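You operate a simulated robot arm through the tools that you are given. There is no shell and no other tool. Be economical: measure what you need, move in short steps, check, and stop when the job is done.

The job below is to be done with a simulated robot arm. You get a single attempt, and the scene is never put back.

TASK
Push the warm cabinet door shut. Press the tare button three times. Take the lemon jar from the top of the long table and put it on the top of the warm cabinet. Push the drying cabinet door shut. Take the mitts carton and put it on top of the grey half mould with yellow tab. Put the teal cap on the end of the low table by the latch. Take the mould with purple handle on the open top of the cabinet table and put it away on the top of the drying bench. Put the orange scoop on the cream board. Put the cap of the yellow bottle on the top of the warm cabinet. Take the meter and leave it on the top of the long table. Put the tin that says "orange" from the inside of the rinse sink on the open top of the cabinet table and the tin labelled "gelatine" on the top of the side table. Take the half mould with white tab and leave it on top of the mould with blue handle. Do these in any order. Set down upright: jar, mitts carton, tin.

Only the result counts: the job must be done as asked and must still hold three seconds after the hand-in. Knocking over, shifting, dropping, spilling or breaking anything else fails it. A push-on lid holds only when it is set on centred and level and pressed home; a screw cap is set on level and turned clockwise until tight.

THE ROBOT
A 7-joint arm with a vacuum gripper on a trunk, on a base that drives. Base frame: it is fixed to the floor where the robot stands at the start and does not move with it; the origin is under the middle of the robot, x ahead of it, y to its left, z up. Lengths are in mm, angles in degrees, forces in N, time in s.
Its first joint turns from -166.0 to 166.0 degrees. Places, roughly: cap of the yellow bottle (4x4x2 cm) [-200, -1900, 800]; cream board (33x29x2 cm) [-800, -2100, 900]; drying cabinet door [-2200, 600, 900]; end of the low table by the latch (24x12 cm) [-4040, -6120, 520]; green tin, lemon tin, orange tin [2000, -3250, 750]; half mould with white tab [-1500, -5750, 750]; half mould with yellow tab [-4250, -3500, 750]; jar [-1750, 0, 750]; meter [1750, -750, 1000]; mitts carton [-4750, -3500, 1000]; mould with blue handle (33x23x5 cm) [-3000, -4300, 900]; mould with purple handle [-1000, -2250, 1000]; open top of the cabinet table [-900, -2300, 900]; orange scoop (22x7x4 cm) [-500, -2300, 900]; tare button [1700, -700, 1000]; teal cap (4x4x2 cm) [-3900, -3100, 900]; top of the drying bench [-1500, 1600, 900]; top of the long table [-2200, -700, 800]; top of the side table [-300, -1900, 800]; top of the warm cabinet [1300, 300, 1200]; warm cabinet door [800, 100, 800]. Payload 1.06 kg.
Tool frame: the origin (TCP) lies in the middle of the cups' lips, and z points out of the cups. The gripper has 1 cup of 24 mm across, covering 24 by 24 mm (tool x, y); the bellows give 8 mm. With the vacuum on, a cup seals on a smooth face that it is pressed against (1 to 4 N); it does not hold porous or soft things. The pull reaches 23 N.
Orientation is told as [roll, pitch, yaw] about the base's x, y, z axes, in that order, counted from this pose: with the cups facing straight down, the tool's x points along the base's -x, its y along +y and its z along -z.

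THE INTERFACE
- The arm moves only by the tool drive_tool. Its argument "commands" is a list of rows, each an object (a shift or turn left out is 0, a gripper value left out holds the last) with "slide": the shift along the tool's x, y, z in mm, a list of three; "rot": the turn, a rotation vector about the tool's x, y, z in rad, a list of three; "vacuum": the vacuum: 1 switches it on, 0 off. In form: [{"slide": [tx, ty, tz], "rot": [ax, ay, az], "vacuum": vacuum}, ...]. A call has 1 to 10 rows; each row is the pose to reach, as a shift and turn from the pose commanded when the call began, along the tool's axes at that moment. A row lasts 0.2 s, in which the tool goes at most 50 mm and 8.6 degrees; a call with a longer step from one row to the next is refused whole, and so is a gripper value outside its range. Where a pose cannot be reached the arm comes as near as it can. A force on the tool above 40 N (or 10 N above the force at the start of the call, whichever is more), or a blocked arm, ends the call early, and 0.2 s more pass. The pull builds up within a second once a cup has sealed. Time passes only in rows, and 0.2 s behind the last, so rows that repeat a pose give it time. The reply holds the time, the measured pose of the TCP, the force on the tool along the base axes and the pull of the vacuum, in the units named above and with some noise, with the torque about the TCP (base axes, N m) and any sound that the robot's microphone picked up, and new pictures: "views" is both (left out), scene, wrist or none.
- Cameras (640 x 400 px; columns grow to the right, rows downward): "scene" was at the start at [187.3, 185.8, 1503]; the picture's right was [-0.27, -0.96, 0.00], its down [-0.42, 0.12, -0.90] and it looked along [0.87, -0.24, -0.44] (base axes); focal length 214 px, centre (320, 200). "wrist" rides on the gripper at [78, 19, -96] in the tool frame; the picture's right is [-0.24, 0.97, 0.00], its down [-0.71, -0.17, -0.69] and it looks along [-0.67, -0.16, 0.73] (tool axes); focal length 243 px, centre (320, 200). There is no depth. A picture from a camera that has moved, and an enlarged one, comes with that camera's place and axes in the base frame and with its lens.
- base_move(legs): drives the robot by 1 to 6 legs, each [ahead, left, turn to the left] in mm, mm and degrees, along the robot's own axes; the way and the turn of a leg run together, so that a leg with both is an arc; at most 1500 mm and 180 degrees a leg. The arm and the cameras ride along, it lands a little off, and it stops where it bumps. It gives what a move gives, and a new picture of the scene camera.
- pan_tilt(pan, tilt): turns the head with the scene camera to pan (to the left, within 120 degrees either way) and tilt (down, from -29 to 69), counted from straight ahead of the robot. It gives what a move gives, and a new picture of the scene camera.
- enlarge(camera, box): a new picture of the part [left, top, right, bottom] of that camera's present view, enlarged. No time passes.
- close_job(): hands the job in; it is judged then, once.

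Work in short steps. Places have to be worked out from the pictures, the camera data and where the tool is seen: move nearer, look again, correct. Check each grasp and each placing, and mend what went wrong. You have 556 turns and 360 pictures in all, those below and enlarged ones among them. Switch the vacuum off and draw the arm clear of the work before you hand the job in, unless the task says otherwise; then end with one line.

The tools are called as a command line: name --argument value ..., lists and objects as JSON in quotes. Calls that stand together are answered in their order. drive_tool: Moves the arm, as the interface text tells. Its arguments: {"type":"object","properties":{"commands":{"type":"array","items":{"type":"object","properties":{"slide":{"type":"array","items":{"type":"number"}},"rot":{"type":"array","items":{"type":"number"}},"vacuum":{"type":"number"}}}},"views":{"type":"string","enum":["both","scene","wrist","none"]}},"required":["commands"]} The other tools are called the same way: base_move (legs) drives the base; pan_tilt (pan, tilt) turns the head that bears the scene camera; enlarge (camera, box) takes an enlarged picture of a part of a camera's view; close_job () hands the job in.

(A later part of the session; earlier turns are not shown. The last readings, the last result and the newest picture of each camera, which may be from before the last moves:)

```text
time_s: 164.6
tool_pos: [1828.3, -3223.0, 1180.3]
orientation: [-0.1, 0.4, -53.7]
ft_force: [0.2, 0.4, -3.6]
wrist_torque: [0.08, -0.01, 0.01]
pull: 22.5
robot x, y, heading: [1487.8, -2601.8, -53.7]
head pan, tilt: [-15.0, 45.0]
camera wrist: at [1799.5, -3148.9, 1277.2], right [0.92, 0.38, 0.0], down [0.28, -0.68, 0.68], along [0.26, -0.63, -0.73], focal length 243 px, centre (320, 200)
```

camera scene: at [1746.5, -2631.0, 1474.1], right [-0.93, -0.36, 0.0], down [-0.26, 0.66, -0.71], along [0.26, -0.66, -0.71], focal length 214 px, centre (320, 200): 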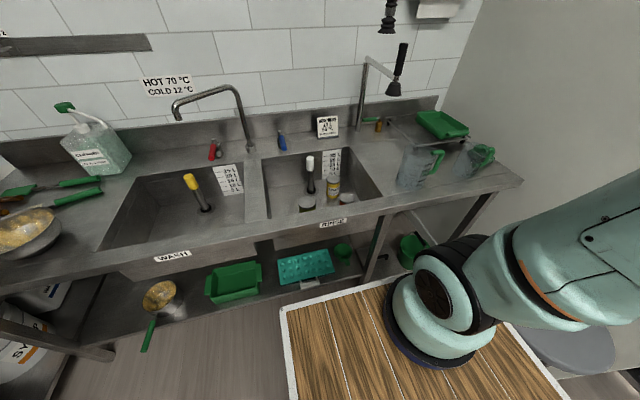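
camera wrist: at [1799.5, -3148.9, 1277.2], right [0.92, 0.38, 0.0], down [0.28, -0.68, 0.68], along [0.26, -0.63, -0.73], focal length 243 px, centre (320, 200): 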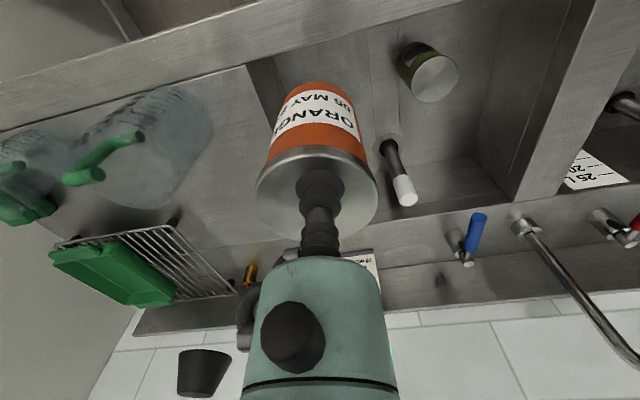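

The orange tin is held (3.6 N). I raise it a bit, back away and turn towards the side and cabinet tables to look.

drive_tool --commands '[{"slide": [40, 0, -20]}, {"slide": [80, 0, -40]}, {"slide": [120, 0, -60]}]' --views "none"

base_move --legs '[[-900, 0, 0], [0, 0, -116]]'

pan_tilt --pan 0 --tilt 25

```text
time_s: 165.4
tool_pos: [1757.7, -3124.9, 1240.8]
orientation: [-0.2, 0.2, -53.7]
ft_force: [0.8, -0.3, -3.2]
wrist_torque: [0.07, 0.03, -0.02]
pull: 23.2
robot x, y, heading: [1492.0, -2596.8, -53.7]
head pan, tilt: [-15.0, 45.0]
```

```text
time_s: 175.0
tool_pos: [367.5, -1878.4, 1241.0]
orientation: [-0.1, 0.3, -170.3]
ft_force: [-1.3, 0.6, -2.8]
wrist_torque: [0.02, -0.07, -0.01]
pull: 23.6
robot x, y, heading: [958.8, -1872.1, -169.8]
head pan, tilt: [-15.0, 45.0]
camera scene: at [813.6, -2090.2, 1474.1], right [0.09, 1.0, 0.0], down [0.7, -0.06, -0.71], along [-0.7, 0.06, -0.71], focal length 214 px, centre (320, 200)
```

scene: 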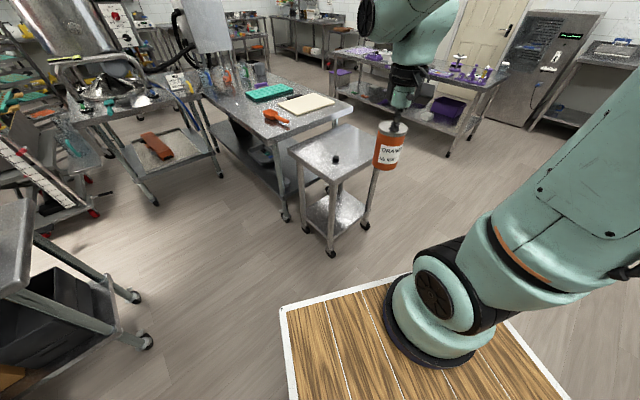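

```text
time_s: 175.8
tool_pos: [367.8, -1878.2, 1243.1]
orientation: [-0.1, 0.3, -170.3]
ft_force: [-0.1, 0.1, -3.2]
wrist_torque: [0.01, -0.04, 0.0]
pull: 22.6
robot x, y, heading: [959.3, -1869.8, -170.1]
head pan, tilt: [0.0, 25.0]
camera scene: at [803.8, -2113.2, 1504.6], right [-0.17, 0.99, 0.0], down [0.42, 0.07, -0.91], along [-0.89, -0.15, -0.42], focal length 214 px, centre (320, 200)
```

scene: 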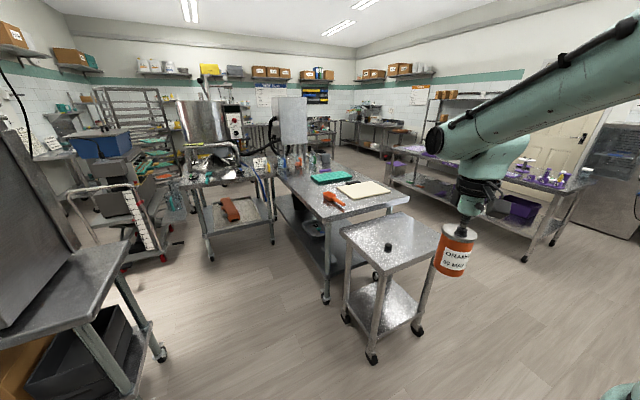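

The side table (with the small black cap on it) stands just before the cabinet table's near end. I'll reach the cabinet table from the aisle on its north side, so I drive round there and turn to face it.

base_move --legs '[[283, -1035, 0], [1280, -226, 0], [0, 0, 116]]'

pan_tilt --pan 0 --tilt 35

```text
time_s: 192.3
tool_pos: [-532.1, -1422.9, 1240.1]
orientation: [-0.1, 0.3, -54.1]
ft_force: [-0.2, -0.7, -3.7]
wrist_torque: [0.05, -0.01, 0.06]
pull: 22.2
robot x, y, heading: [-797.0, -896.0, -54.0]
head pan, tilt: [0.0, 25.0]
camera scene: at [-516.3, -927.2, 1504.6], right [-0.81, -0.59, 0.0], down [-0.25, 0.34, -0.91], along [0.53, -0.73, -0.42], focal length 214 px, centre (320, 200)
```

scene: 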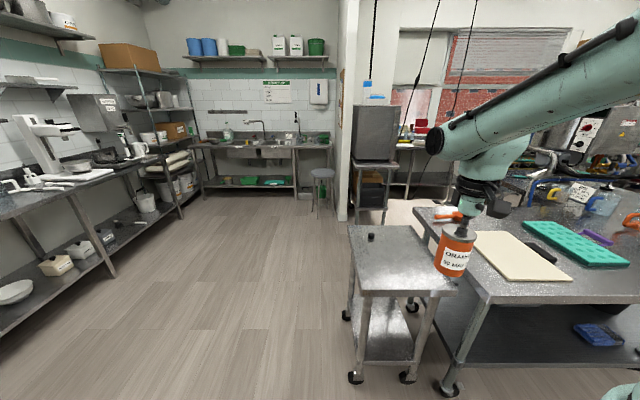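

```text
time_s: 193.0
tool_pos: [-533.5, -1422.8, 1242.2]
orientation: [-0.1, 0.3, -54.1]
ft_force: [0.0, 0.8, -4.1]
wrist_torque: [0.04, 0.01, -0.03]
pull: 22.4
robot x, y, heading: [-799.5, -898.0, -53.9]
head pan, tilt: [0.0, 35.0]
camera scene: at [-518.7, -923.9, 1488.9], right [-0.81, -0.59, 0.0], down [-0.34, 0.46, -0.82], along [0.48, -0.66, -0.57], focal length 214 px, centre (320, 200)
```

scene: 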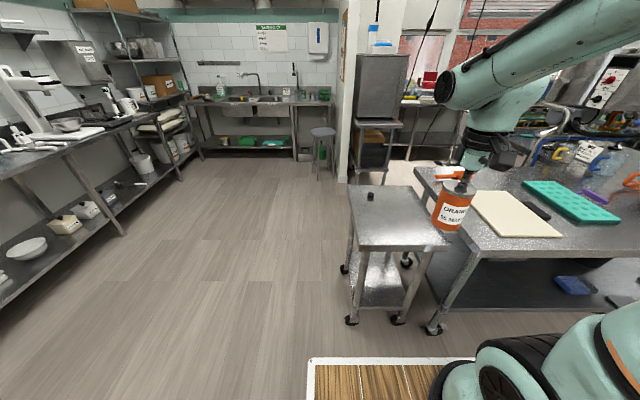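

The strip between the cabinet table's near end and the cream board is about 110 mm wide, enough for the tin at about (-631,-1898). I move 230 mm ahead to reach it.

base_move --legs '[[230, 0, 0]]'

pan_tilt --pan -15 --tilt 40

```text
time_s: 194.8
tool_pos: [-394.8, -1611.2, 1241.7]
orientation: [-0.1, 0.3, -54.2]
ft_force: [-0.2, -1.2, -3.0]
wrist_torque: [0.01, 0.05, 0.0]
pull: 23.0
robot x, y, heading: [-660.1, -1079.0, -53.9]
head pan, tilt: [0.0, 35.0]
camera scene: at [-381.3, -1112.3, 1488.9], right [-0.81, -0.59, 0.0], down [-0.34, 0.46, -0.82], along [0.48, -0.66, -0.57], focal length 214 px, centre (320, 200)
```

scene: 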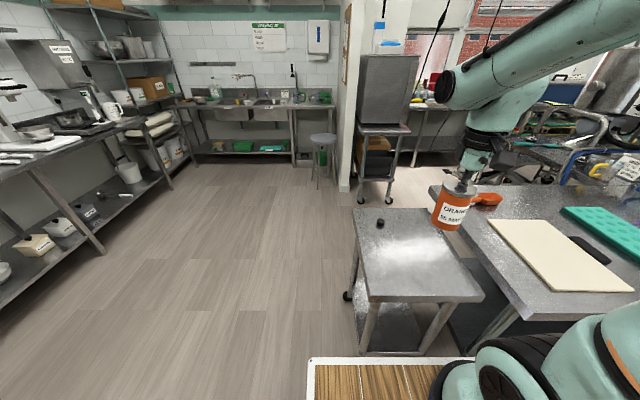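

```text
time_s: 195.6
tool_pos: [-394.7, -1611.4, 1241.2]
orientation: [-0.1, 0.4, -54.2]
ft_force: [0.1, -1.2, -3.5]
wrist_torque: [0.04, -0.01, 0.02]
pull: 22.8
robot x, y, heading: [-661.6, -1085.0, -54.0]
head pan, tilt: [-15.0, 40.0]
camera scene: at [-402.5, -1120.4, 1481.3], right [-0.93, -0.36, 0.0], down [-0.23, 0.6, -0.77], along [0.28, -0.71, -0.64], focal length 214 px, centre (320, 200)
```

scene: 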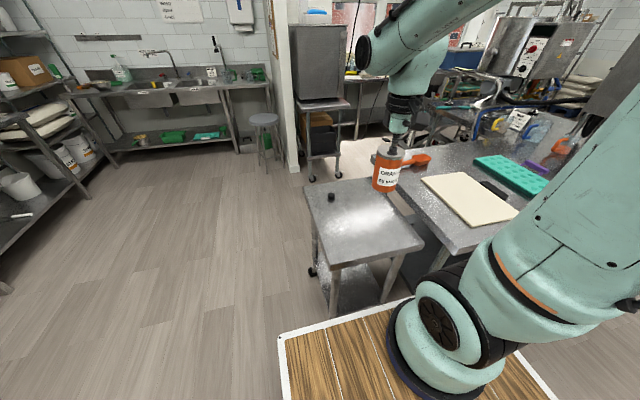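

I move the tin over the end strip at about (-640,-1890).

drive_tool --commands '[{"slide": [-10, -45, 0]}, {"slide": [-21, -90, 0]}, {"slide": [-31, -136, 0]}, {"slide": [-42, -181, 0]}, {"slide": [-52, -226, 0]}, {"slide": [-62, -272, 0]}, {"slide": [-73, -317, 0]}, {"slide": [-83, -362, 0]}, {"slide": [-83, -362, 45]}, {"slide": [-83, -362, 90]}]' --views "both"

```text
time_s: 197.8
tool_pos: [-640.9, -1891.4, 1152.3]
orientation: [-0.1, 0.0, -53.9]
ft_force: [-0.3, 0.5, -2.4]
wrist_torque: [0.03, 0.04, -0.01]
pull: 22.7
robot x, y, heading: [-657.9, -1082.4, -53.8]
head pan, tilt: [-15.0, 40.0]
camera scene: at [-402.7, -1120.1, 1481.3], right [-0.93, -0.36, 0.0], down [-0.23, 0.6, -0.77], along [0.28, -0.71, -0.64], focal length 214 px, centre (320, 200)
camera wrist: at [-668.8, -1815.4, 1247.8], right [0.92, 0.38, 0.0], down [0.28, -0.68, 0.68], along [0.26, -0.63, -0.73], focal length 243 px, centre (320, 200)
```

scene: 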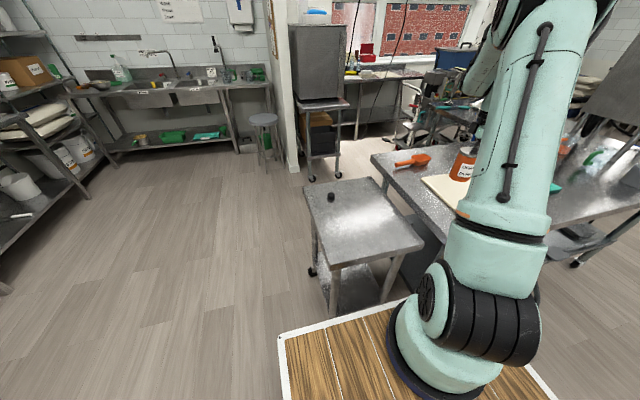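
wrist: 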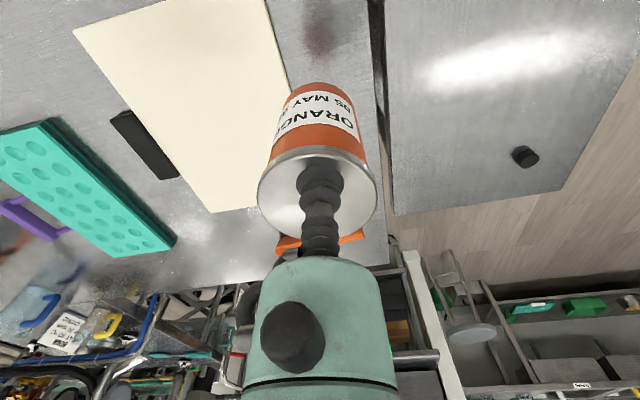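

The landing spot lies mid-way between board and table edge. I lower with an 8 mm shift.

drive_tool --commands '[{"slide": [0, 8, 40]}, {"slide": [0, 8, 80]}, {"slide": [0, 8, 110]}, {"slide": [0, 8, 125]}, {"slide": [0, 8, 135]}]' --views "wrist"

```text
time_s: 198.9
tool_pos: [-632.2, -1884.2, 1017.4]
orientation: [-0.1, 0.3, -54.1]
ft_force: [-0.4, -0.1, -3.8]
wrist_torque: [0.08, 0.04, 0.02]
pull: 22.9
robot x, y, heading: [-660.0, -1085.1, -53.9]
head pan, tilt: [-15.0, 40.0]
camera wrist: at [-662.4, -1809.9, 1113.3], right [0.93, 0.38, 0.0], down [0.28, -0.68, 0.68], along [0.26, -0.63, -0.73], focal length 243 px, centre (320, 200)
```

wrist: 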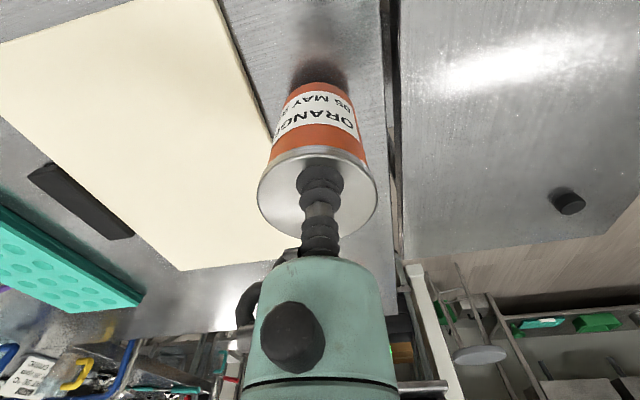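

Still clear. I go on down in small steps until contact.

drive_tool --commands '[{"slide": [0, 0, 5]}, {"slide": [0, 0, 10]}, {"slide": [0, 0, 15]}, {"slide": [0, 0, 20]}, {"slide": [0, 0, 25]}, {"slide": [0, 0, 30]}, {"slide": [0, 0, 34]}, {"slide": [0, 0, 38]}, {"slide": [0, 0, 42]}, {"slide": [0, 0, 46]}]' --views "none"

```text
time_s: 201.1
tool_pos: [-633.7, -1887.4, 977.0]
orientation: [-0.4, -0.1, -54.0]
ft_force: [1.3, 0.0, 16.4]
wrist_torque: [-0.08, -0.04, -0.01]
pull: 22.9
robot x, y, heading: [-659.3, -1081.7, -54.1]
head pan, tilt: [-15.0, 40.0]
stopped in row 10: the force on the tool passed its limit (the readings are from after the stop); the commanded pose is now the measured one
```

Contact at about z 979. I ease off, release and rise, then check.

drive_tool --commands '[{"slide": [0, 0, -2]}, {"slide": [0, 0, -3], "vacuum": 0}, {"slide": [0, 0, -3]}, {"slide": [0, 0, -3]}, {"slide": [0, 0, -3]}, {"slide": [0, 0, -8]}, {"slide": [0, 0, -30]}, {"slide": [0, 0, -75]}, {"slide": [0, 0, -120]}]' --views "wrist"

```text
time_s: 203.1
tool_pos: [-633.9, -1887.9, 1096.6]
orientation: [-0.2, 0.2, -54.0]
ft_force: [0.1, -1.1, 0.7]
wrist_torque: [-0.02, 0.02, 0.0]
pull: 0.0
robot x, y, heading: [-658.1, -1083.8, -54.3]
head pan, tilt: [-15.0, 40.0]
camera wrist: at [-663.1, -1813.2, 1192.4], right [0.92, 0.38, 0.0], down [0.28, -0.67, 0.68], along [0.26, -0.63, -0.73], focal length 243 px, centre (320, 200)
```

wrist: 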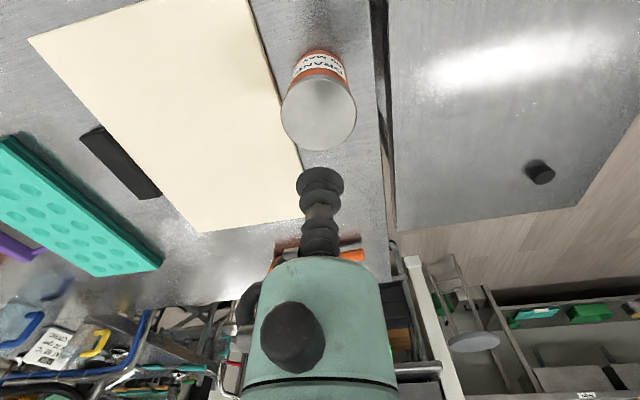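

The orange tin stands on the cabinet table. Next the black cap on the side table: I fold the arm back and drive round to the side table's free end.

drive_tool --commands '[{"slide": [10, 45, -15]}, {"slide": [20, 90, -30]}, {"slide": [30, 135, -45]}, {"slide": [40, 180, -60]}, {"slide": [50, 225, -80]}, {"slide": [65, 270, -100]}, {"slide": [80, 315, -120]}, {"slide": [100, 360, -140]}, {"slide": [130, 395, -150]}, {"slide": [160, 430, -150]}]' --views "none"

base_move --legs '[[-200, 600, 0], [0, 0, -90], [-23, 1175, 0]]'

pan_tilt --pan 0 --tilt 40

```text
refused: row 5 steps farther than a row can; nothing moved
```

```text
time_s: 216.0
tool_pos: [-399.8, -1512.8, 1096.2]
orientation: [-0.2, 0.2, -144.5]
ft_force: [-0.4, -0.8, -0.4]
wrist_torque: [-0.02, 0.01, -0.01]
pull: 0.0
robot x, y, heading: [402.6, -1494.4, -144.0]
head pan, tilt: [-15.0, 40.0]
camera scene: at [363.6, -1750.0, 1481.3], right [-0.35, 0.94, 0.0], down [0.6, 0.23, -0.77], along [-0.72, -0.27, -0.64], focal length 214 px, centre (320, 200)
```

scene: 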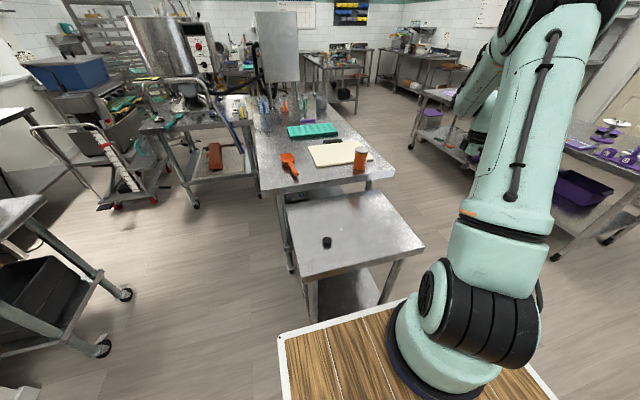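

```text
time_s: 216.7
tool_pos: [-400.7, -1512.2, 1095.8]
orientation: [-0.2, 0.2, -144.5]
ft_force: [-0.2, -0.2, -0.2]
wrist_torque: [-0.02, 0.02, -0.01]
pull: 0.0
robot x, y, heading: [402.3, -1494.5, -144.3]
head pan, tilt: [0.0, 40.0]
camera scene: at [374.0, -1769.5, 1481.3], right [-0.58, 0.81, 0.0], down [0.52, 0.37, -0.77], along [-0.62, -0.45, -0.64], focal length 214 px, centre (320, 200)
```

scene: 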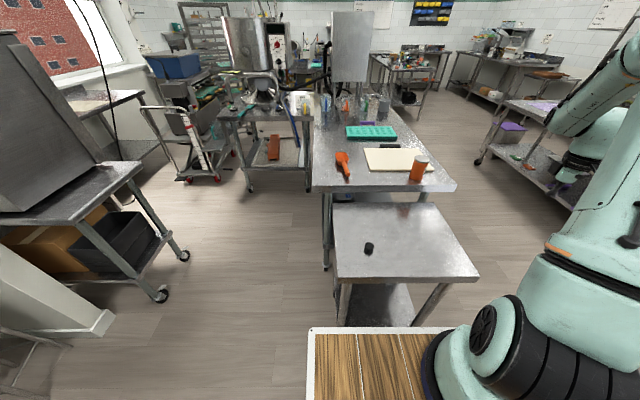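

The cap is at about (-138,-1921) on the side table. I swing the tool over it.

drive_tool --commands '[{"slide": [-3, 48, 0]}, {"slide": [-5, 97, 0]}, {"slide": [-8, 145, 0]}, {"slide": [-10, 194, 0]}, {"slide": [-13, 242, 0]}, {"slide": [-15, 291, 0]}, {"slide": [-18, 339, 0]}, {"slide": [-20, 388, 0]}, {"slide": [-23, 436, 0]}, {"slide": [-25, 484, 0]}]' --views "wrist"

```text
time_s: 218.9
tool_pos: [-137.2, -1923.5, 1092.4]
orientation: [-0.3, 0.1, -144.5]
ft_force: [0.3, 0.4, -1.0]
wrist_torque: [-0.04, -0.03, 0.01]
pull: 0.0
robot x, y, heading: [406.2, -1494.0, -144.4]
head pan, tilt: [0.0, 40.0]
camera wrist: at [-60.8, -1893.8, 1189.9], right [0.37, -0.93, 0.0], down [-0.68, -0.27, 0.68], along [-0.64, -0.25, -0.73], focal length 243 px, centre (320, 200)
```

wrist: 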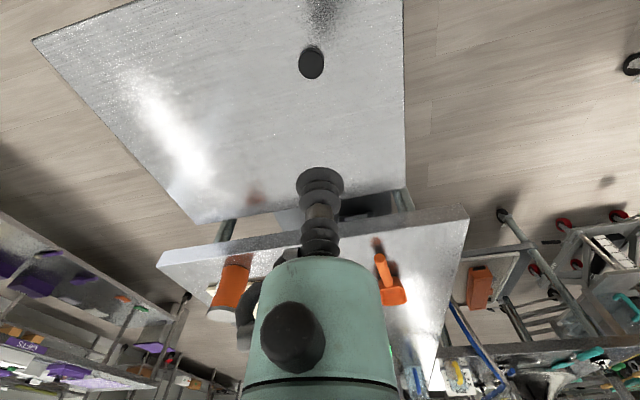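

The cap's top is at about (-148,-1919,817). I descend to z 860 and recheck.

drive_tool --commands '[{"slide": [-2, -3, 47]}, {"slide": [-4, -6, 94]}, {"slide": [-6, -9, 141]}, {"slide": [-6, -9, 188]}, {"slide": [-6, -9, 230]}]' --views "wrist"

```text
time_s: 220.1
tool_pos: [-147.4, -1917.0, 865.3]
orientation: [-0.1, 0.1, -144.5]
ft_force: [0.1, -1.2, 0.4]
wrist_torque: [0.03, 0.01, 0.0]
pull: 0.1
robot x, y, heading: [401.8, -1489.7, -144.5]
head pan, tilt: [0.0, 40.0]
camera wrist: at [-71.8, -1887.0, 960.5], right [0.37, -0.93, 0.0], down [-0.68, -0.28, 0.68], along [-0.64, -0.25, -0.73], focal length 243 px, centre (320, 200)
```

wrist: 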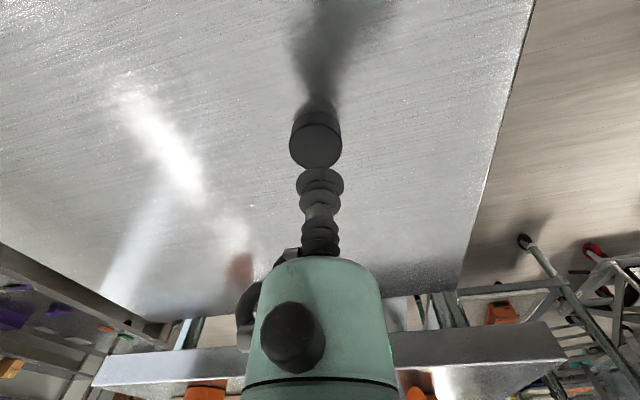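

Nearly centred; the cap's top lies at z 817–833. I descend with vacuum in small steps.

drive_tool --commands '[{"slide": [1, -3, 20], "vacuum": 1}, {"slide": [1, -3, 28]}, {"slide": [1, -3, 32]}, {"slide": [1, -3, 36]}, {"slide": [1, -3, 40]}, {"slide": [1, -3, 43]}, {"slide": [1, -3, 43]}]' --views "none"

```text
time_s: 221.7
tool_pos: [-150.7, -1911.2, 821.0]
orientation: [-0.2, 0.1, -144.5]
ft_force: [0.0, 0.0, -0.2]
wrist_torque: [0.05, 0.0, 0.02]
pull: 23.0
robot x, y, heading: [399.3, -1489.4, -144.2]
head pan, tilt: [0.0, 40.0]
```

Sealed. I lift the cap and draw the arm in.

drive_tool --commands '[{"slide": [0, 0, -30]}, {"slide": [0, 0, -75]}, {"slide": [0, 0, -120]}, {"slide": [0, 0, -165]}, {"slide": [0, 0, -210]}, {"slide": [0, 0, -255]}, {"slide": [0, 0, -300]}, {"slide": [0, 0, -345]}, {"slide": [0, 0, -390]}, {"slide": [0, 0, -435]}]' --views "wrist"

```text
time_s: 223.9
tool_pos: [-151.9, -1911.9, 1254.7]
orientation: [-0.2, 0.2, -144.5]
ft_force: [0.0, 0.1, -0.6]
wrist_torque: [0.05, -0.04, 0.01]
pull: 22.7
robot x, y, heading: [404.7, -1491.1, -144.2]
head pan, tilt: [0.0, 40.0]
camera wrist: at [-74.7, -1882.8, 1350.0], right [0.37, -0.93, 0.0], down [-0.68, -0.28, 0.68], along [-0.64, -0.25, -0.73], focal length 243 px, centre (320, 200)
```

wrist: 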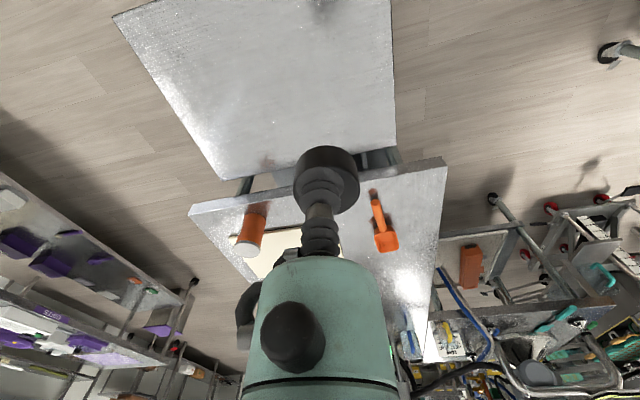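

The cap is held. I raise it to z 1440 and drive back to the warm cabinet.

drive_tool --commands '[{"slide": [30, 0, -35]}, {"slide": [60, 0, -70]}, {"slide": [90, 0, -105]}, {"slide": [120, 0, -140]}, {"slide": [150, 0, -175]}]' --views "none"

base_move --legs '[[-200, 0, 0], [0, 0, 177], [640, 780, 0]]'

pan_tilt --pan -5 --tilt 30

```text
time_s: 225.1
tool_pos: [-28.7, -1830.3, 1431.1]
orientation: [-0.2, 0.3, -144.5]
ft_force: [-0.6, 0.5, 0.4]
wrist_torque: [0.1, -0.08, 0.02]
pull: 22.9
robot x, y, heading: [405.8, -1489.3, -144.4]
head pan, tilt: [0.0, 40.0]
```

```text
time_s: 238.9
tool_pos: [1080.7, -45.8, 1432.3]
orientation: [-0.2, 0.1, 34.2]
ft_force: [0.4, 0.0, -0.2]
wrist_torque: [-0.05, -0.01, -0.04]
pull: 22.2
robot x, y, heading: [639.4, -372.6, 34.5]
head pan, tilt: [0.0, 40.0]
camera scene: at [673.6, -95.5, 1481.3], right [0.57, -0.82, 0.0], down [-0.53, -0.36, -0.77], along [0.63, 0.43, -0.64], focal length 214 px, centre (320, 200)
```

scene: 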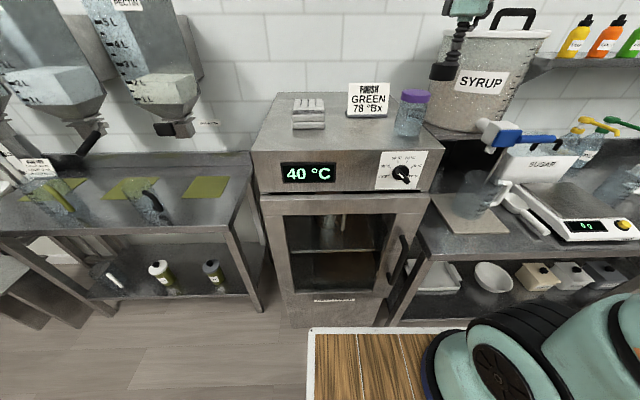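

```text
time_s: 239.6
tool_pos: [1080.2, -46.6, 1431.1]
orientation: [-0.2, 0.1, 34.4]
ft_force: [0.5, 0.2, -0.1]
wrist_torque: [-0.03, 0.05, 0.01]
pull: 22.9
robot x, y, heading: [639.3, -374.3, 34.4]
head pan, tilt: [-5.0, 30.0]
camera scene: at [682.2, -99.1, 1496.6], right [0.49, -0.87, 0.0], down [-0.44, -0.25, -0.87], along [0.75, 0.43, -0.5], focal length 214 px, centre (320, 200)
```

scene: 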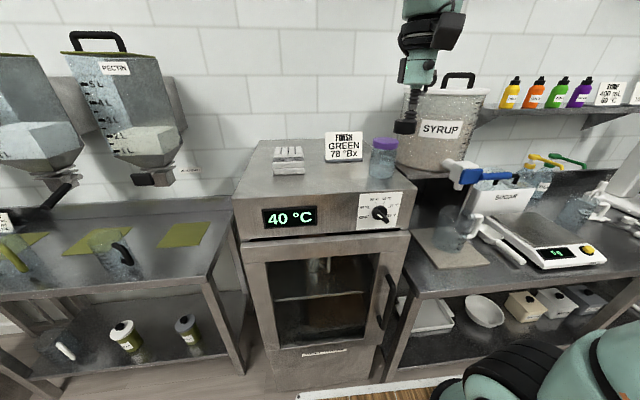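

The free spot for the cap is left of the jar, before the sign, at about (1215,125). I move over it and lower to z 1320.

drive_tool --commands '[{"slide": [-42, 13, 0]}, {"slide": [-84, 26, 0]}, {"slide": [-125, 39, 0]}, {"slide": [-167, 52, 0]}, {"slide": [-208, 65, 0]}, {"slide": [-208, 65, 40]}, {"slide": [-208, 65, 80]}, {"slide": [-208, 65, 110]}]' --views "both"

```text
time_s: 241.4
tool_pos: [1215.4, 125.9, 1319.5]
orientation: [-0.2, 0.0, 34.3]
ft_force: [0.0, 0.6, 0.4]
wrist_torque: [-0.05, 0.01, -0.02]
pull: 23.1
robot x, y, heading: [642.2, -373.1, 34.3]
head pan, tilt: [-5.0, 30.0]
camera scene: at [682.1, -99.2, 1496.7], right [0.49, -0.87, 0.0], down [-0.44, -0.25, -0.87], along [0.75, 0.43, -0.5], focal length 214 px, centre (320, 200)
camera wrist: at [1141.5, 97.4, 1415.6], right [-0.35, 0.94, 0.0], down [0.68, 0.26, 0.68], along [0.64, 0.24, -0.73], focal length 243 px, centre (320, 200)
```

scene: 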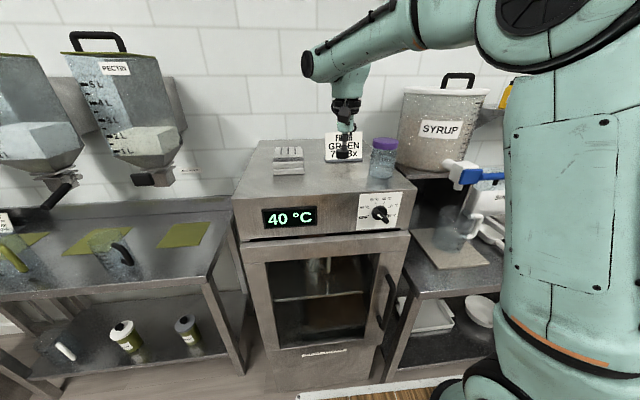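
wrist: 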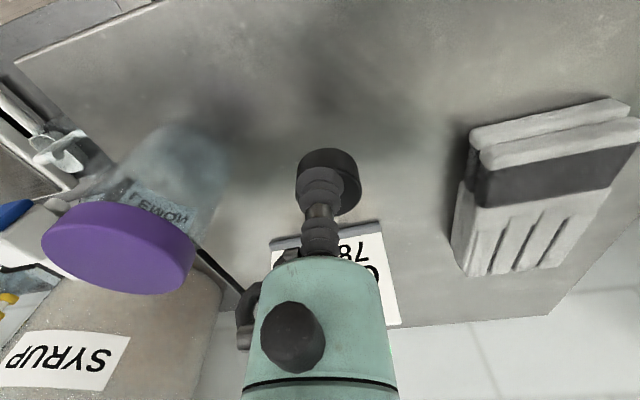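

Clear below. I shift 25 mm towards the front to stay off the sign and lower in steps.

drive_tool --commands '[{"slide": [25, 0, 15]}, {"slide": [25, 0, 35]}, {"slide": [25, 0, 45]}, {"slide": [25, 0, 51]}, {"slide": [25, 0, 56]}, {"slide": [25, 0, 61]}, {"slide": [25, 0, 66]}, {"slide": [25, 0, 71]}, {"slide": [25, 0, 76]}]' --views "none"

```text
time_s: 243.4
tool_pos: [1195.4, 110.6, 1250.5]
orientation: [-0.1, -0.4, 34.3]
ft_force: [-2.5, -2.5, 14.5]
wrist_torque: [0.05, -0.07, 0.01]
pull: 23.3
robot x, y, heading: [640.2, -370.1, 34.5]
head pan, tilt: [-5.0, 30.0]
stopped in row 9: the force on the tool passed its limit (the readings are from after the stop); the commanded pose is now the measured one
```

Contact at z 1251. I ease off, release and rise.

drive_tool --commands '[{"slide": [0, 0, -3]}, {"slide": [0, 0, -3], "vacuum": 0}, {"slide": [0, 0, -3]}, {"slide": [0, 0, -3]}, {"slide": [0, 0, -4]}, {"slide": [0, 0, -15]}, {"slide": [0, 0, -50]}, {"slide": [0, 0, -95]}]' --views "wrist"

```text
time_s: 245.2
tool_pos: [1195.2, 109.0, 1343.3]
orientation: [-0.3, -0.2, 34.3]
ft_force: [0.7, -0.3, 0.0]
wrist_torque: [-0.01, 0.03, 0.01]
pull: 0.1
robot x, y, heading: [641.7, -372.7, 34.4]
head pan, tilt: [-5.0, 30.0]
camera wrist: at [1120.6, 81.0, 1440.3], right [-0.35, 0.94, 0.0], down [0.68, 0.26, 0.69], along [0.64, 0.24, -0.73], focal length 243 px, centre (320, 200)
```

wrist: 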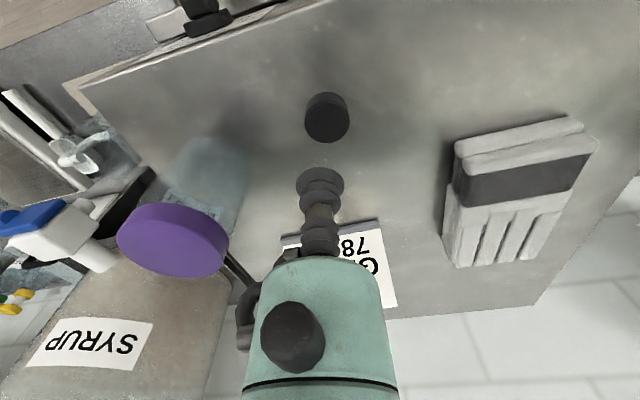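

The cap lies on the warm cabinet. Now for the gelatine tin: I draw the arm in and drive back to the sink.

drive_tool --commands '[{"slide": [40, 0, -20]}, {"slide": [80, 0, -35]}, {"slide": [120, 0, -50]}, {"slide": [150, 0, -60]}]' --views "none"

base_move --legs '[[-400, 0, 0], [0, 0, -88], [1400, 0, 0], [900, -200, 0]]'

```text
time_s: 246.2
tool_pos: [1071.9, 27.9, 1404.0]
orientation: [-0.2, -0.1, 34.2]
ft_force: [-0.5, 0.3, -0.2]
wrist_torque: [-0.01, 0.0, 0.01]
pull: 0.0
robot x, y, heading: [641.1, -373.7, 34.1]
head pan, tilt: [-5.0, 30.0]
```

```text
time_s: 263.6
tool_pos: [1860.7, -3051.8, 1404.0]
orientation: [-0.2, -0.4, -55.0]
ft_force: [0.1, 0.6, 0.1]
wrist_torque: [0.02, 0.03, -0.01]
pull: 0.1
robot x, y, heading: [1455.0, -2624.8, -54.8]
head pan, tilt: [-5.0, 30.0]
camera scene: at [1728.2, -2664.3, 1496.7], right [-0.86, -0.5, 0.0], down [-0.25, 0.43, -0.87], along [0.43, -0.75, -0.5], focal length 214 px, centre (320, 200)
```

scene: 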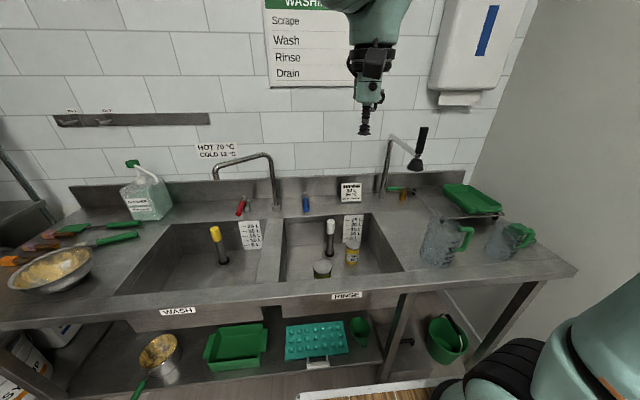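

The gelatine tin is at (2025,-3195), clear of the tap. I move above it and descend to z 900.

drive_tool --commands '[{"slide": [-42, 10, 20]}, {"slide": [-84, 21, 40]}, {"slide": [-127, 31, 60]}, {"slide": [-169, 42, 80]}, {"slide": [-211, 52, 100]}, {"slide": [-211, 52, 149]}, {"slide": [-211, 52, 198]}, {"slide": [-211, 52, 247]}, {"slide": [-211, 52, 296]}, {"slide": [-211, 52, 345]}]' --views "none"

drive_tool --commands '[{"slide": [0, 0, 45]}, {"slide": [0, 0, 90]}, {"slide": [0, 0, 135]}, {"slide": [0, 0, 160]}]' --views "wrist"

```text
time_s: 265.8
tool_pos: [2027.2, -3196.6, 1060.0]
orientation: [-0.1, -0.3, -55.0]
ft_force: [-0.4, -0.3, -0.3]
wrist_torque: [-0.01, -0.03, 0.0]
pull: 0.0
robot x, y, heading: [1454.7, -2624.7, -55.0]
head pan, tilt: [-5.0, 30.0]
```

```text
time_s: 266.8
tool_pos: [2026.4, -3199.9, 900.5]
orientation: [-0.1, -0.3, -54.9]
ft_force: [1.1, 1.1, -0.6]
wrist_torque: [0.0, 0.02, -0.01]
pull: 0.0
robot x, y, heading: [1451.1, -2623.7, -55.2]
head pan, tilt: [-5.0, 30.0]
camera wrist: at [1997.2, -3124.0, 996.4], right [0.93, 0.37, 0.0], down [0.27, -0.67, 0.69], along [0.25, -0.64, -0.72], focal length 243 px, centre (320, 200)
```

wrist: 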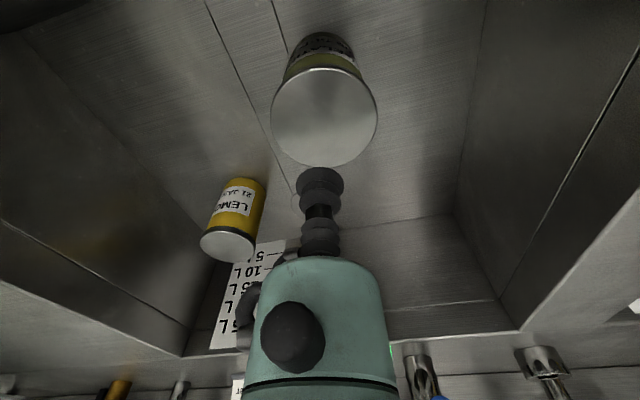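

Nearly centred. I descend with a 4 mm correction until it seals.

drive_tool --commands '[{"slide": [2, 4, 35], "vacuum": 1}, {"slide": [2, 4, 58]}, {"slide": [2, 4, 64]}, {"slide": [2, 4, 69]}, {"slide": [2, 4, 74]}, {"slide": [2, 4, 78]}, {"slide": [2, 4, 78]}, {"slide": [2, 4, 78]}]' --views "none"

```text
time_s: 268.2
tool_pos: [2029.7, -3195.0, 827.7]
orientation: [0.0, -0.5, -54.9]
ft_force: [-6.4, 2.8, 22.1]
wrist_torque: [-0.1, -0.07, 0.02]
pull: 23.1
robot x, y, heading: [1456.2, -2623.9, -54.9]
head pan, tilt: [-5.0, 30.0]
stopped in row 6: the force on the tool passed its limit (the readings are from after the stop); the commanded pose is now the measured one
```

Sealed. I lift it straight up out of the basin.

drive_tool --commands '[{"slide": [0, 0, -15]}, {"slide": [0, 0, -40]}, {"slide": [0, 0, -80]}, {"slide": [0, 0, -125]}, {"slide": [0, 0, -170]}, {"slide": [0, 0, -215]}, {"slide": [0, 0, -260]}, {"slide": [20, 0, -305]}, {"slide": [50, 0, -340]}, {"slide": [90, 0, -368]}]' --views "wrist"

```text
time_s: 270.4
tool_pos: [1978.4, -3120.8, 1194.1]
orientation: [-0.1, -0.4, -54.9]
ft_force: [1.6, -0.4, -6.5]
wrist_torque: [0.05, 0.04, 0.0]
pull: 22.4
robot x, y, heading: [1456.4, -2628.5, -54.8]
head pan, tilt: [-5.0, 30.0]
camera wrist: at [1949.4, -3044.4, 1289.4], right [0.93, 0.37, 0.0], down [0.26, -0.67, 0.69], along [0.25, -0.64, -0.72], focal length 243 px, centre (320, 200)
```

wrist: 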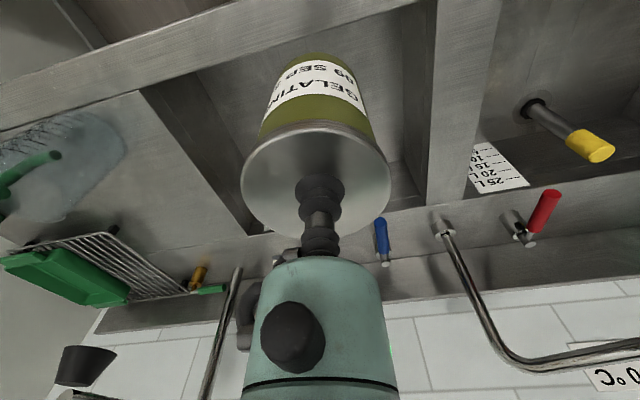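

The gelatine tin is held (6.5 N). I draw it in and drive to the side table's free end.

drive_tool --commands '[{"slide": [40, 0, -20]}, {"slide": [80, 0, -40]}, {"slide": [120, 0, -60]}]' --views "none"

base_move --legs '[[-900, 0, 0], [0, 0, -89], [200, -620, 0]]'

pan_tilt --pan 0 --tilt 40

```text
time_s: 271.2
tool_pos: [1906.9, -3021.2, 1252.5]
orientation: [-0.1, -0.5, -54.9]
ft_force: [0.3, 0.0, -5.1]
wrist_torque: [0.03, 0.0, 0.0]
pull: 23.2
robot x, y, heading: [1456.4, -2627.0, -54.8]
head pan, tilt: [-5.0, 30.0]
```

```text
time_s: 283.1
tool_pos: [14.9, -1934.5, 1253.1]
orientation: [-0.2, -0.5, -145.2]
ft_force: [-0.8, 0.6, -4.9]
wrist_torque: [0.0, -0.03, -0.01]
pull: 22.9
robot x, y, heading: [411.5, -1482.9, -145.0]
head pan, tilt: [-5.0, 30.0]
camera scene: at [370.7, -1757.8, 1496.7], right [-0.5, 0.87, 0.0], down [0.43, 0.25, -0.87], along [-0.75, -0.43, -0.5], focal length 214 px, centre (320, 200)
```

scene: 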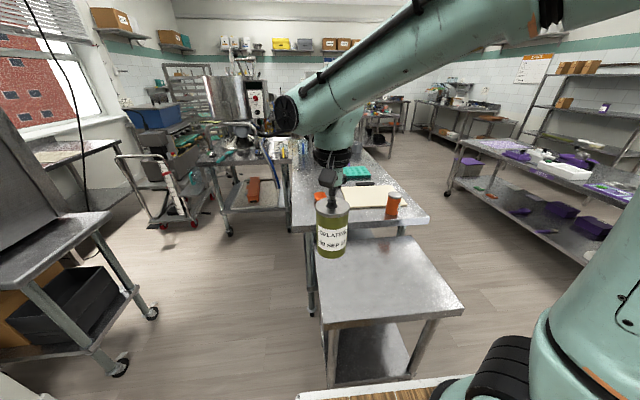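

```text
time_s: 283.8
tool_pos: [13.8, -1933.4, 1253.9]
orientation: [-0.1, -0.5, -145.2]
ft_force: [0.6, -0.3, -5.6]
wrist_torque: [-0.02, -0.01, -0.01]
pull: 23.3
robot x, y, heading: [408.0, -1482.5, -144.9]
head pan, tilt: [0.0, 40.0]
camera scene: at [379.4, -1761.4, 1481.4], right [-0.57, 0.82, 0.0], down [0.53, 0.37, -0.77], along [-0.63, -0.44, -0.64], focal length 214 px, centre (320, 200)
```

scene: 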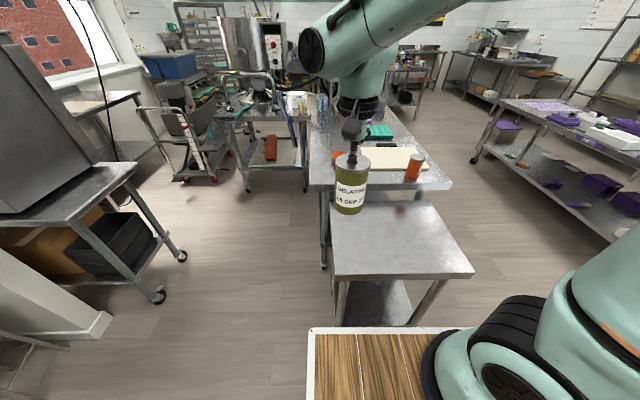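

I move the tin over the middle of the side table at about (-210,-1880) and lower to z 1000.

drive_tool --commands '[{"slide": [-31, -34, 0]}, {"slide": [-62, -68, 0]}, {"slide": [-92, -102, 0]}, {"slide": [-123, -137, 0]}, {"slide": [-154, -171, 20]}, {"slide": [-154, -171, 69]}, {"slide": [-154, -171, 118]}, {"slide": [-154, -171, 167]}, {"slide": [-154, -171, 216]}, {"slide": [-154, -171, 253]}]' --views "both"

```text
refused: row 5 steps farther than a row can; nothing moved
```

drive_tool --commands '[{"slide": [-31, -34, 0]}, {"slide": [-62, -68, 0]}, {"slide": [-92, -102, 0]}, {"slide": [-123, -137, 0]}, {"slide": [-154, -171, 5]}, {"slide": [-154, -171, 54]}, {"slide": [-154, -171, 103]}, {"slide": [-154, -171, 152]}, {"slide": [-154, -171, 201]}, {"slide": [-154, -171, 250]}]' --views "both"

```text
time_s: 286.0
tool_pos: [-212.6, -1882.9, 1005.1]
orientation: [-0.1, -0.6, -145.2]
ft_force: [-0.1, 0.2, -4.7]
wrist_torque: [0.03, -0.02, -0.02]
pull: 22.8
robot x, y, heading: [410.0, -1486.1, -145.1]
head pan, tilt: [0.0, 40.0]
camera scene: at [379.8, -1761.0, 1481.4], right [-0.57, 0.82, 0.0], down [0.53, 0.37, -0.77], along [-0.63, -0.44, -0.64], focal length 214 px, centre (320, 200)
camera wrist: at [-135.7, -1852.2, 1101.9], right [0.36, -0.93, 0.0], down [-0.67, -0.26, 0.69], along [-0.64, -0.25, -0.72], focal length 243 px, centre (320, 200)
```

scene: 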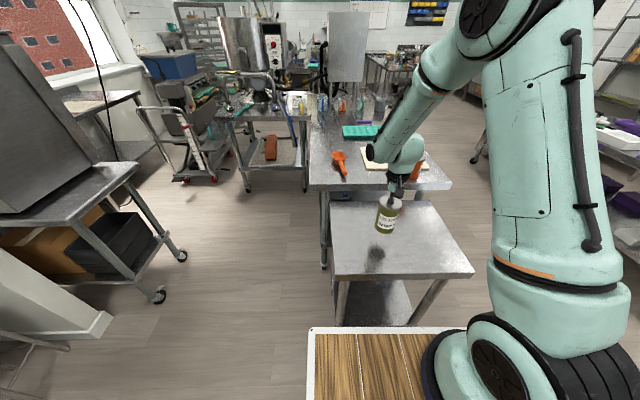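
wrist: 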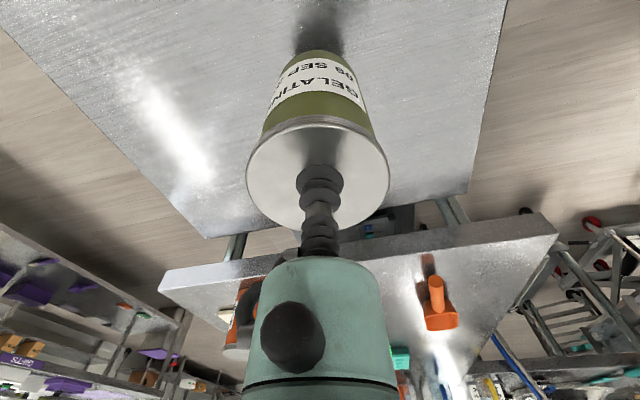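

Over the table's middle. I lower to contact, expected near z 911.

drive_tool --commands '[{"slide": [0, 0, 40]}, {"slide": [0, 0, 70]}, {"slide": [0, 0, 80]}, {"slide": [0, 0, 85]}, {"slide": [0, 0, 89]}, {"slide": [0, 0, 93]}, {"slide": [0, 0, 97]}, {"slide": [0, 0, 101]}, {"slide": [0, 0, 105]}]' --views "none"

```text
time_s: 287.3
tool_pos: [-212.9, -1881.4, 916.3]
orientation: [-0.1, -0.9, -145.1]
ft_force: [7.0, 4.3, 25.0]
wrist_torque: [-0.11, 0.16, -0.02]
pull: 23.4
robot x, y, heading: [410.4, -1480.9, -145.0]
head pan, tilt: [0.0, 40.0]
stopped in row 6: the force on the tool passed its limit (the readings are from after the stop); the commanded pose is now the measured one
```

Contact. I ease off, release and rise.

drive_tool --commands '[{"slide": [0, 0, -3]}, {"slide": [0, 0, -4], "vacuum": 0}, {"slide": [0, 0, -4]}, {"slide": [0, 0, -4]}, {"slide": [0, 0, -5]}, {"slide": [0, 0, -20]}, {"slide": [0, 0, -60]}, {"slide": [0, 0, -105]}]' --views "wrist"

```text
time_s: 289.1
tool_pos: [-213.3, -1880.4, 1019.8]
orientation: [-0.2, -0.5, -145.2]
ft_force: [0.0, 0.0, -0.7]
wrist_torque: [0.04, 0.01, 0.02]
pull: 0.0
robot x, y, heading: [411.5, -1483.4, -144.9]
head pan, tilt: [0.0, 40.0]
camera wrist: at [-135.2, -1851.0, 1115.5], right [0.36, -0.93, 0.0], down [-0.67, -0.26, 0.69], along [-0.65, -0.25, -0.72], focal length 243 px, centre (320, 200)
```

wrist: 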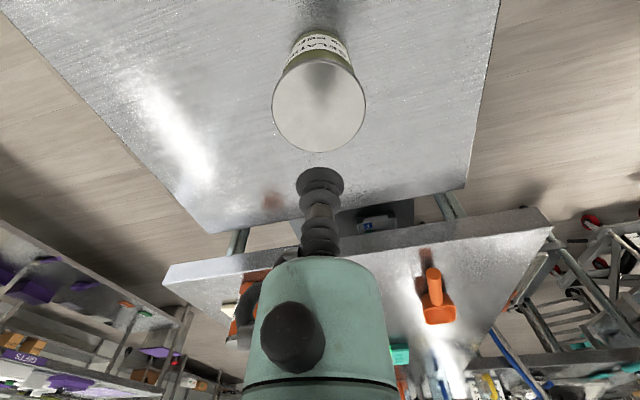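

The gelatine tin stands on the side table. The orange scoop lies at about (-500,-2265), so I raise the arm, shift left past the side table and move up.

drive_tool --commands '[{"slide": [10, 0, -48]}, {"slide": [20, 0, -96]}, {"slide": [30, 0, -144]}, {"slide": [40, 0, -190]}]' --views "none"

base_move --legs '[[0, 550, 0], [400, 0, 0]]'

pan_tilt --pan -10 --tilt 40

```text
time_s: 290.1
tool_pos: [-179.2, -1859.4, 1212.3]
orientation: [-0.1, -0.6, -145.2]
ft_force: [-0.6, -0.2, -1.1]
wrist_torque: [0.06, -0.03, 0.01]
pull: 0.1
robot x, y, heading: [409.3, -1485.6, -145.4]
head pan, tilt: [0.0, 40.0]
```

```text
time_s: 295.3
tool_pos: [-196.7, -2527.4, 1212.8]
orientation: [-0.1, -0.6, -145.7]
ft_force: [-0.2, -0.9, 0.1]
wrist_torque: [-0.04, 0.05, 0.0]
pull: 0.2
robot x, y, heading: [394.3, -2158.5, -145.5]
head pan, tilt: [0.0, 40.0]
camera scene: at [361.6, -2434.1, 1481.3], right [-0.57, 0.82, 0.0], down [0.53, 0.36, -0.77], along [-0.63, -0.43, -0.64], focal length 214 px, centre (320, 200)
```

scene: 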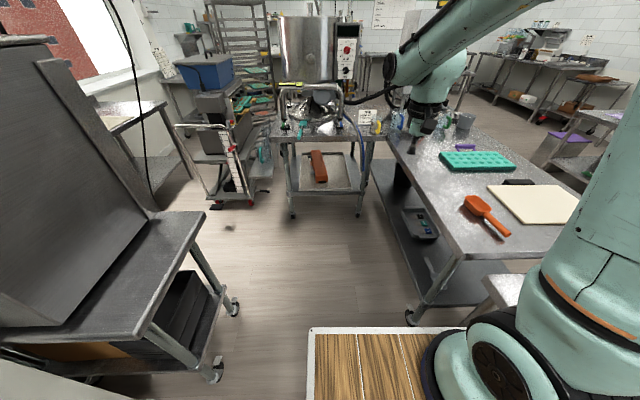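

```text
time_s: 296.1
tool_pos: [-197.3, -2527.3, 1212.3]
orientation: [-0.2, -0.5, -145.7]
ft_force: [-0.5, -0.1, 0.7]
wrist_torque: [-0.02, 0.02, -0.02]
pull: 0.0
robot x, y, heading: [399.0, -2154.9, -145.5]
head pan, tilt: [-10.0, 40.0]
camera scene: at [354.3, -2421.2, 1481.3], right [-0.41, 0.91, 0.0], down [0.59, 0.27, -0.77], along [-0.7, -0.32, -0.64], focal length 214 px, centre (320, 200)
```

scene: 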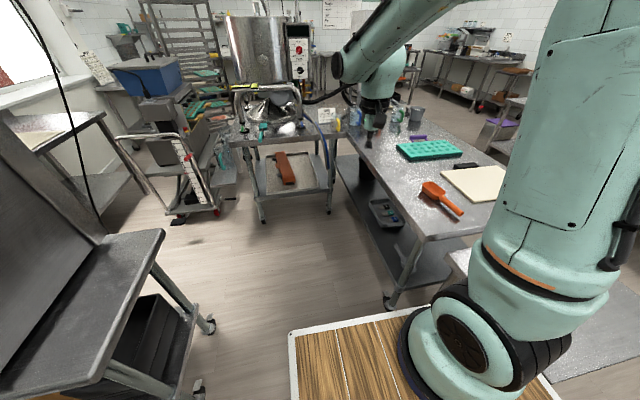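

The scoop is at about (-529,-2225). I go 120 mm further ahead and enlarge it to choose a grip face.

base_move --legs '[[120, 0, 0]]'

enlarge --camera "scene" --box '[360, 130, 540, 250]'

```text
time_s: 297.3
tool_pos: [-297.0, -2594.4, 1211.5]
orientation: [-0.1, -0.6, -145.7]
ft_force: [-0.7, -0.1, 1.6]
wrist_torque: [0.01, -0.01, 0.02]
pull: 0.0
robot x, y, heading: [299.9, -2224.0, -145.5]
head pan, tilt: [-10.0, 40.0]
camera scene: at [255.8, -2488.6, 1481.3], right [-0.41, 0.91, 0.0], down [0.59, 0.27, -0.77], along [-0.7, -0.32, -0.64], focal length 214 px, centre (320, 200)
```

scene: 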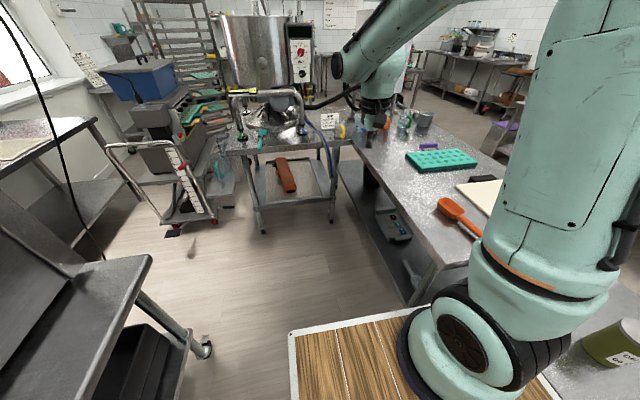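

```text
3.33 times, centred on (450, 190) of scene
camera zoom: at [255.8, -2488.6, 1481.3], right [-0.41, 0.91, 0.0], down [0.59, 0.27, -0.77], along [-0.7, -0.32, -0.64], focal length 715 px, centre (-113, 233)
```

zoom: 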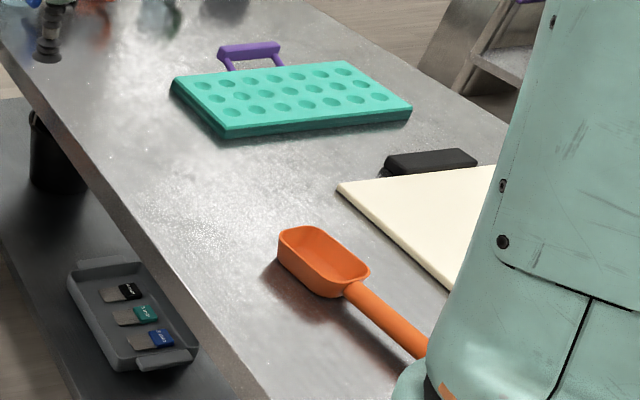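

The teal mould with the purple handle lies behind. The scoop's bowl, with its inner floor to grip, is at about (-553,-2280). I move above it.

drive_tool --commands '[{"slide": [-4, -45, 0]}, {"slide": [-8, -90, 0]}, {"slide": [-11, -135, 0]}, {"slide": [-15, -180, 0]}, {"slide": [-19, -224, 0]}, {"slide": [-23, -269, 0]}, {"slide": [-27, -314, 0]}, {"slide": [-30, -359, 5]}, {"slide": [-34, -403, 20]}, {"slide": [-34, -403, 65]}]' --views "none"

drive_tool --commands '[{"slide": [0, 0, 45]}, {"slide": [0, 0, 90]}]' --views "wrist"

```text
time_s: 299.5
tool_pos: [-552.8, -2277.9, 1149.7]
orientation: [-0.1, -0.7, -145.7]
ft_force: [0.0, 0.3, -0.2]
wrist_torque: [0.02, 0.02, 0.01]
pull: 0.1
robot x, y, heading: [295.0, -2224.9, -145.5]
head pan, tilt: [-10.0, 40.0]
```

```text
time_s: 300.1
tool_pos: [-554.6, -2278.6, 1058.0]
orientation: [-0.1, -0.5, -145.8]
ft_force: [0.8, -0.3, 0.8]
wrist_torque: [-0.02, 0.03, -0.03]
pull: 0.1
robot x, y, heading: [297.7, -2222.5, -145.5]
head pan, tilt: [-10.0, 40.0]
camera wrist: at [-476.2, -2249.2, 1154.0], right [0.35, -0.94, 0.0], down [-0.67, -0.25, 0.69], along [-0.65, -0.25, -0.72], focal length 243 px, centre (320, 200)
```

wrist: 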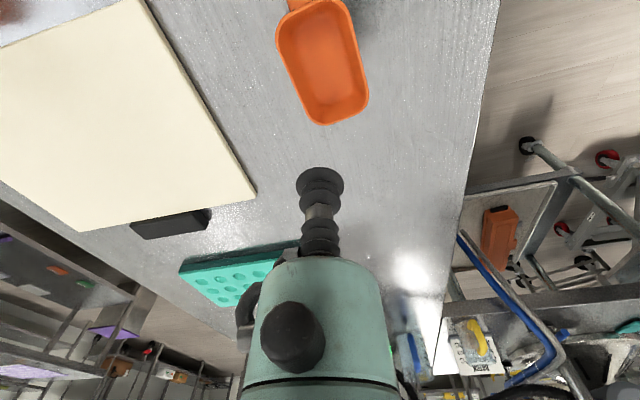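

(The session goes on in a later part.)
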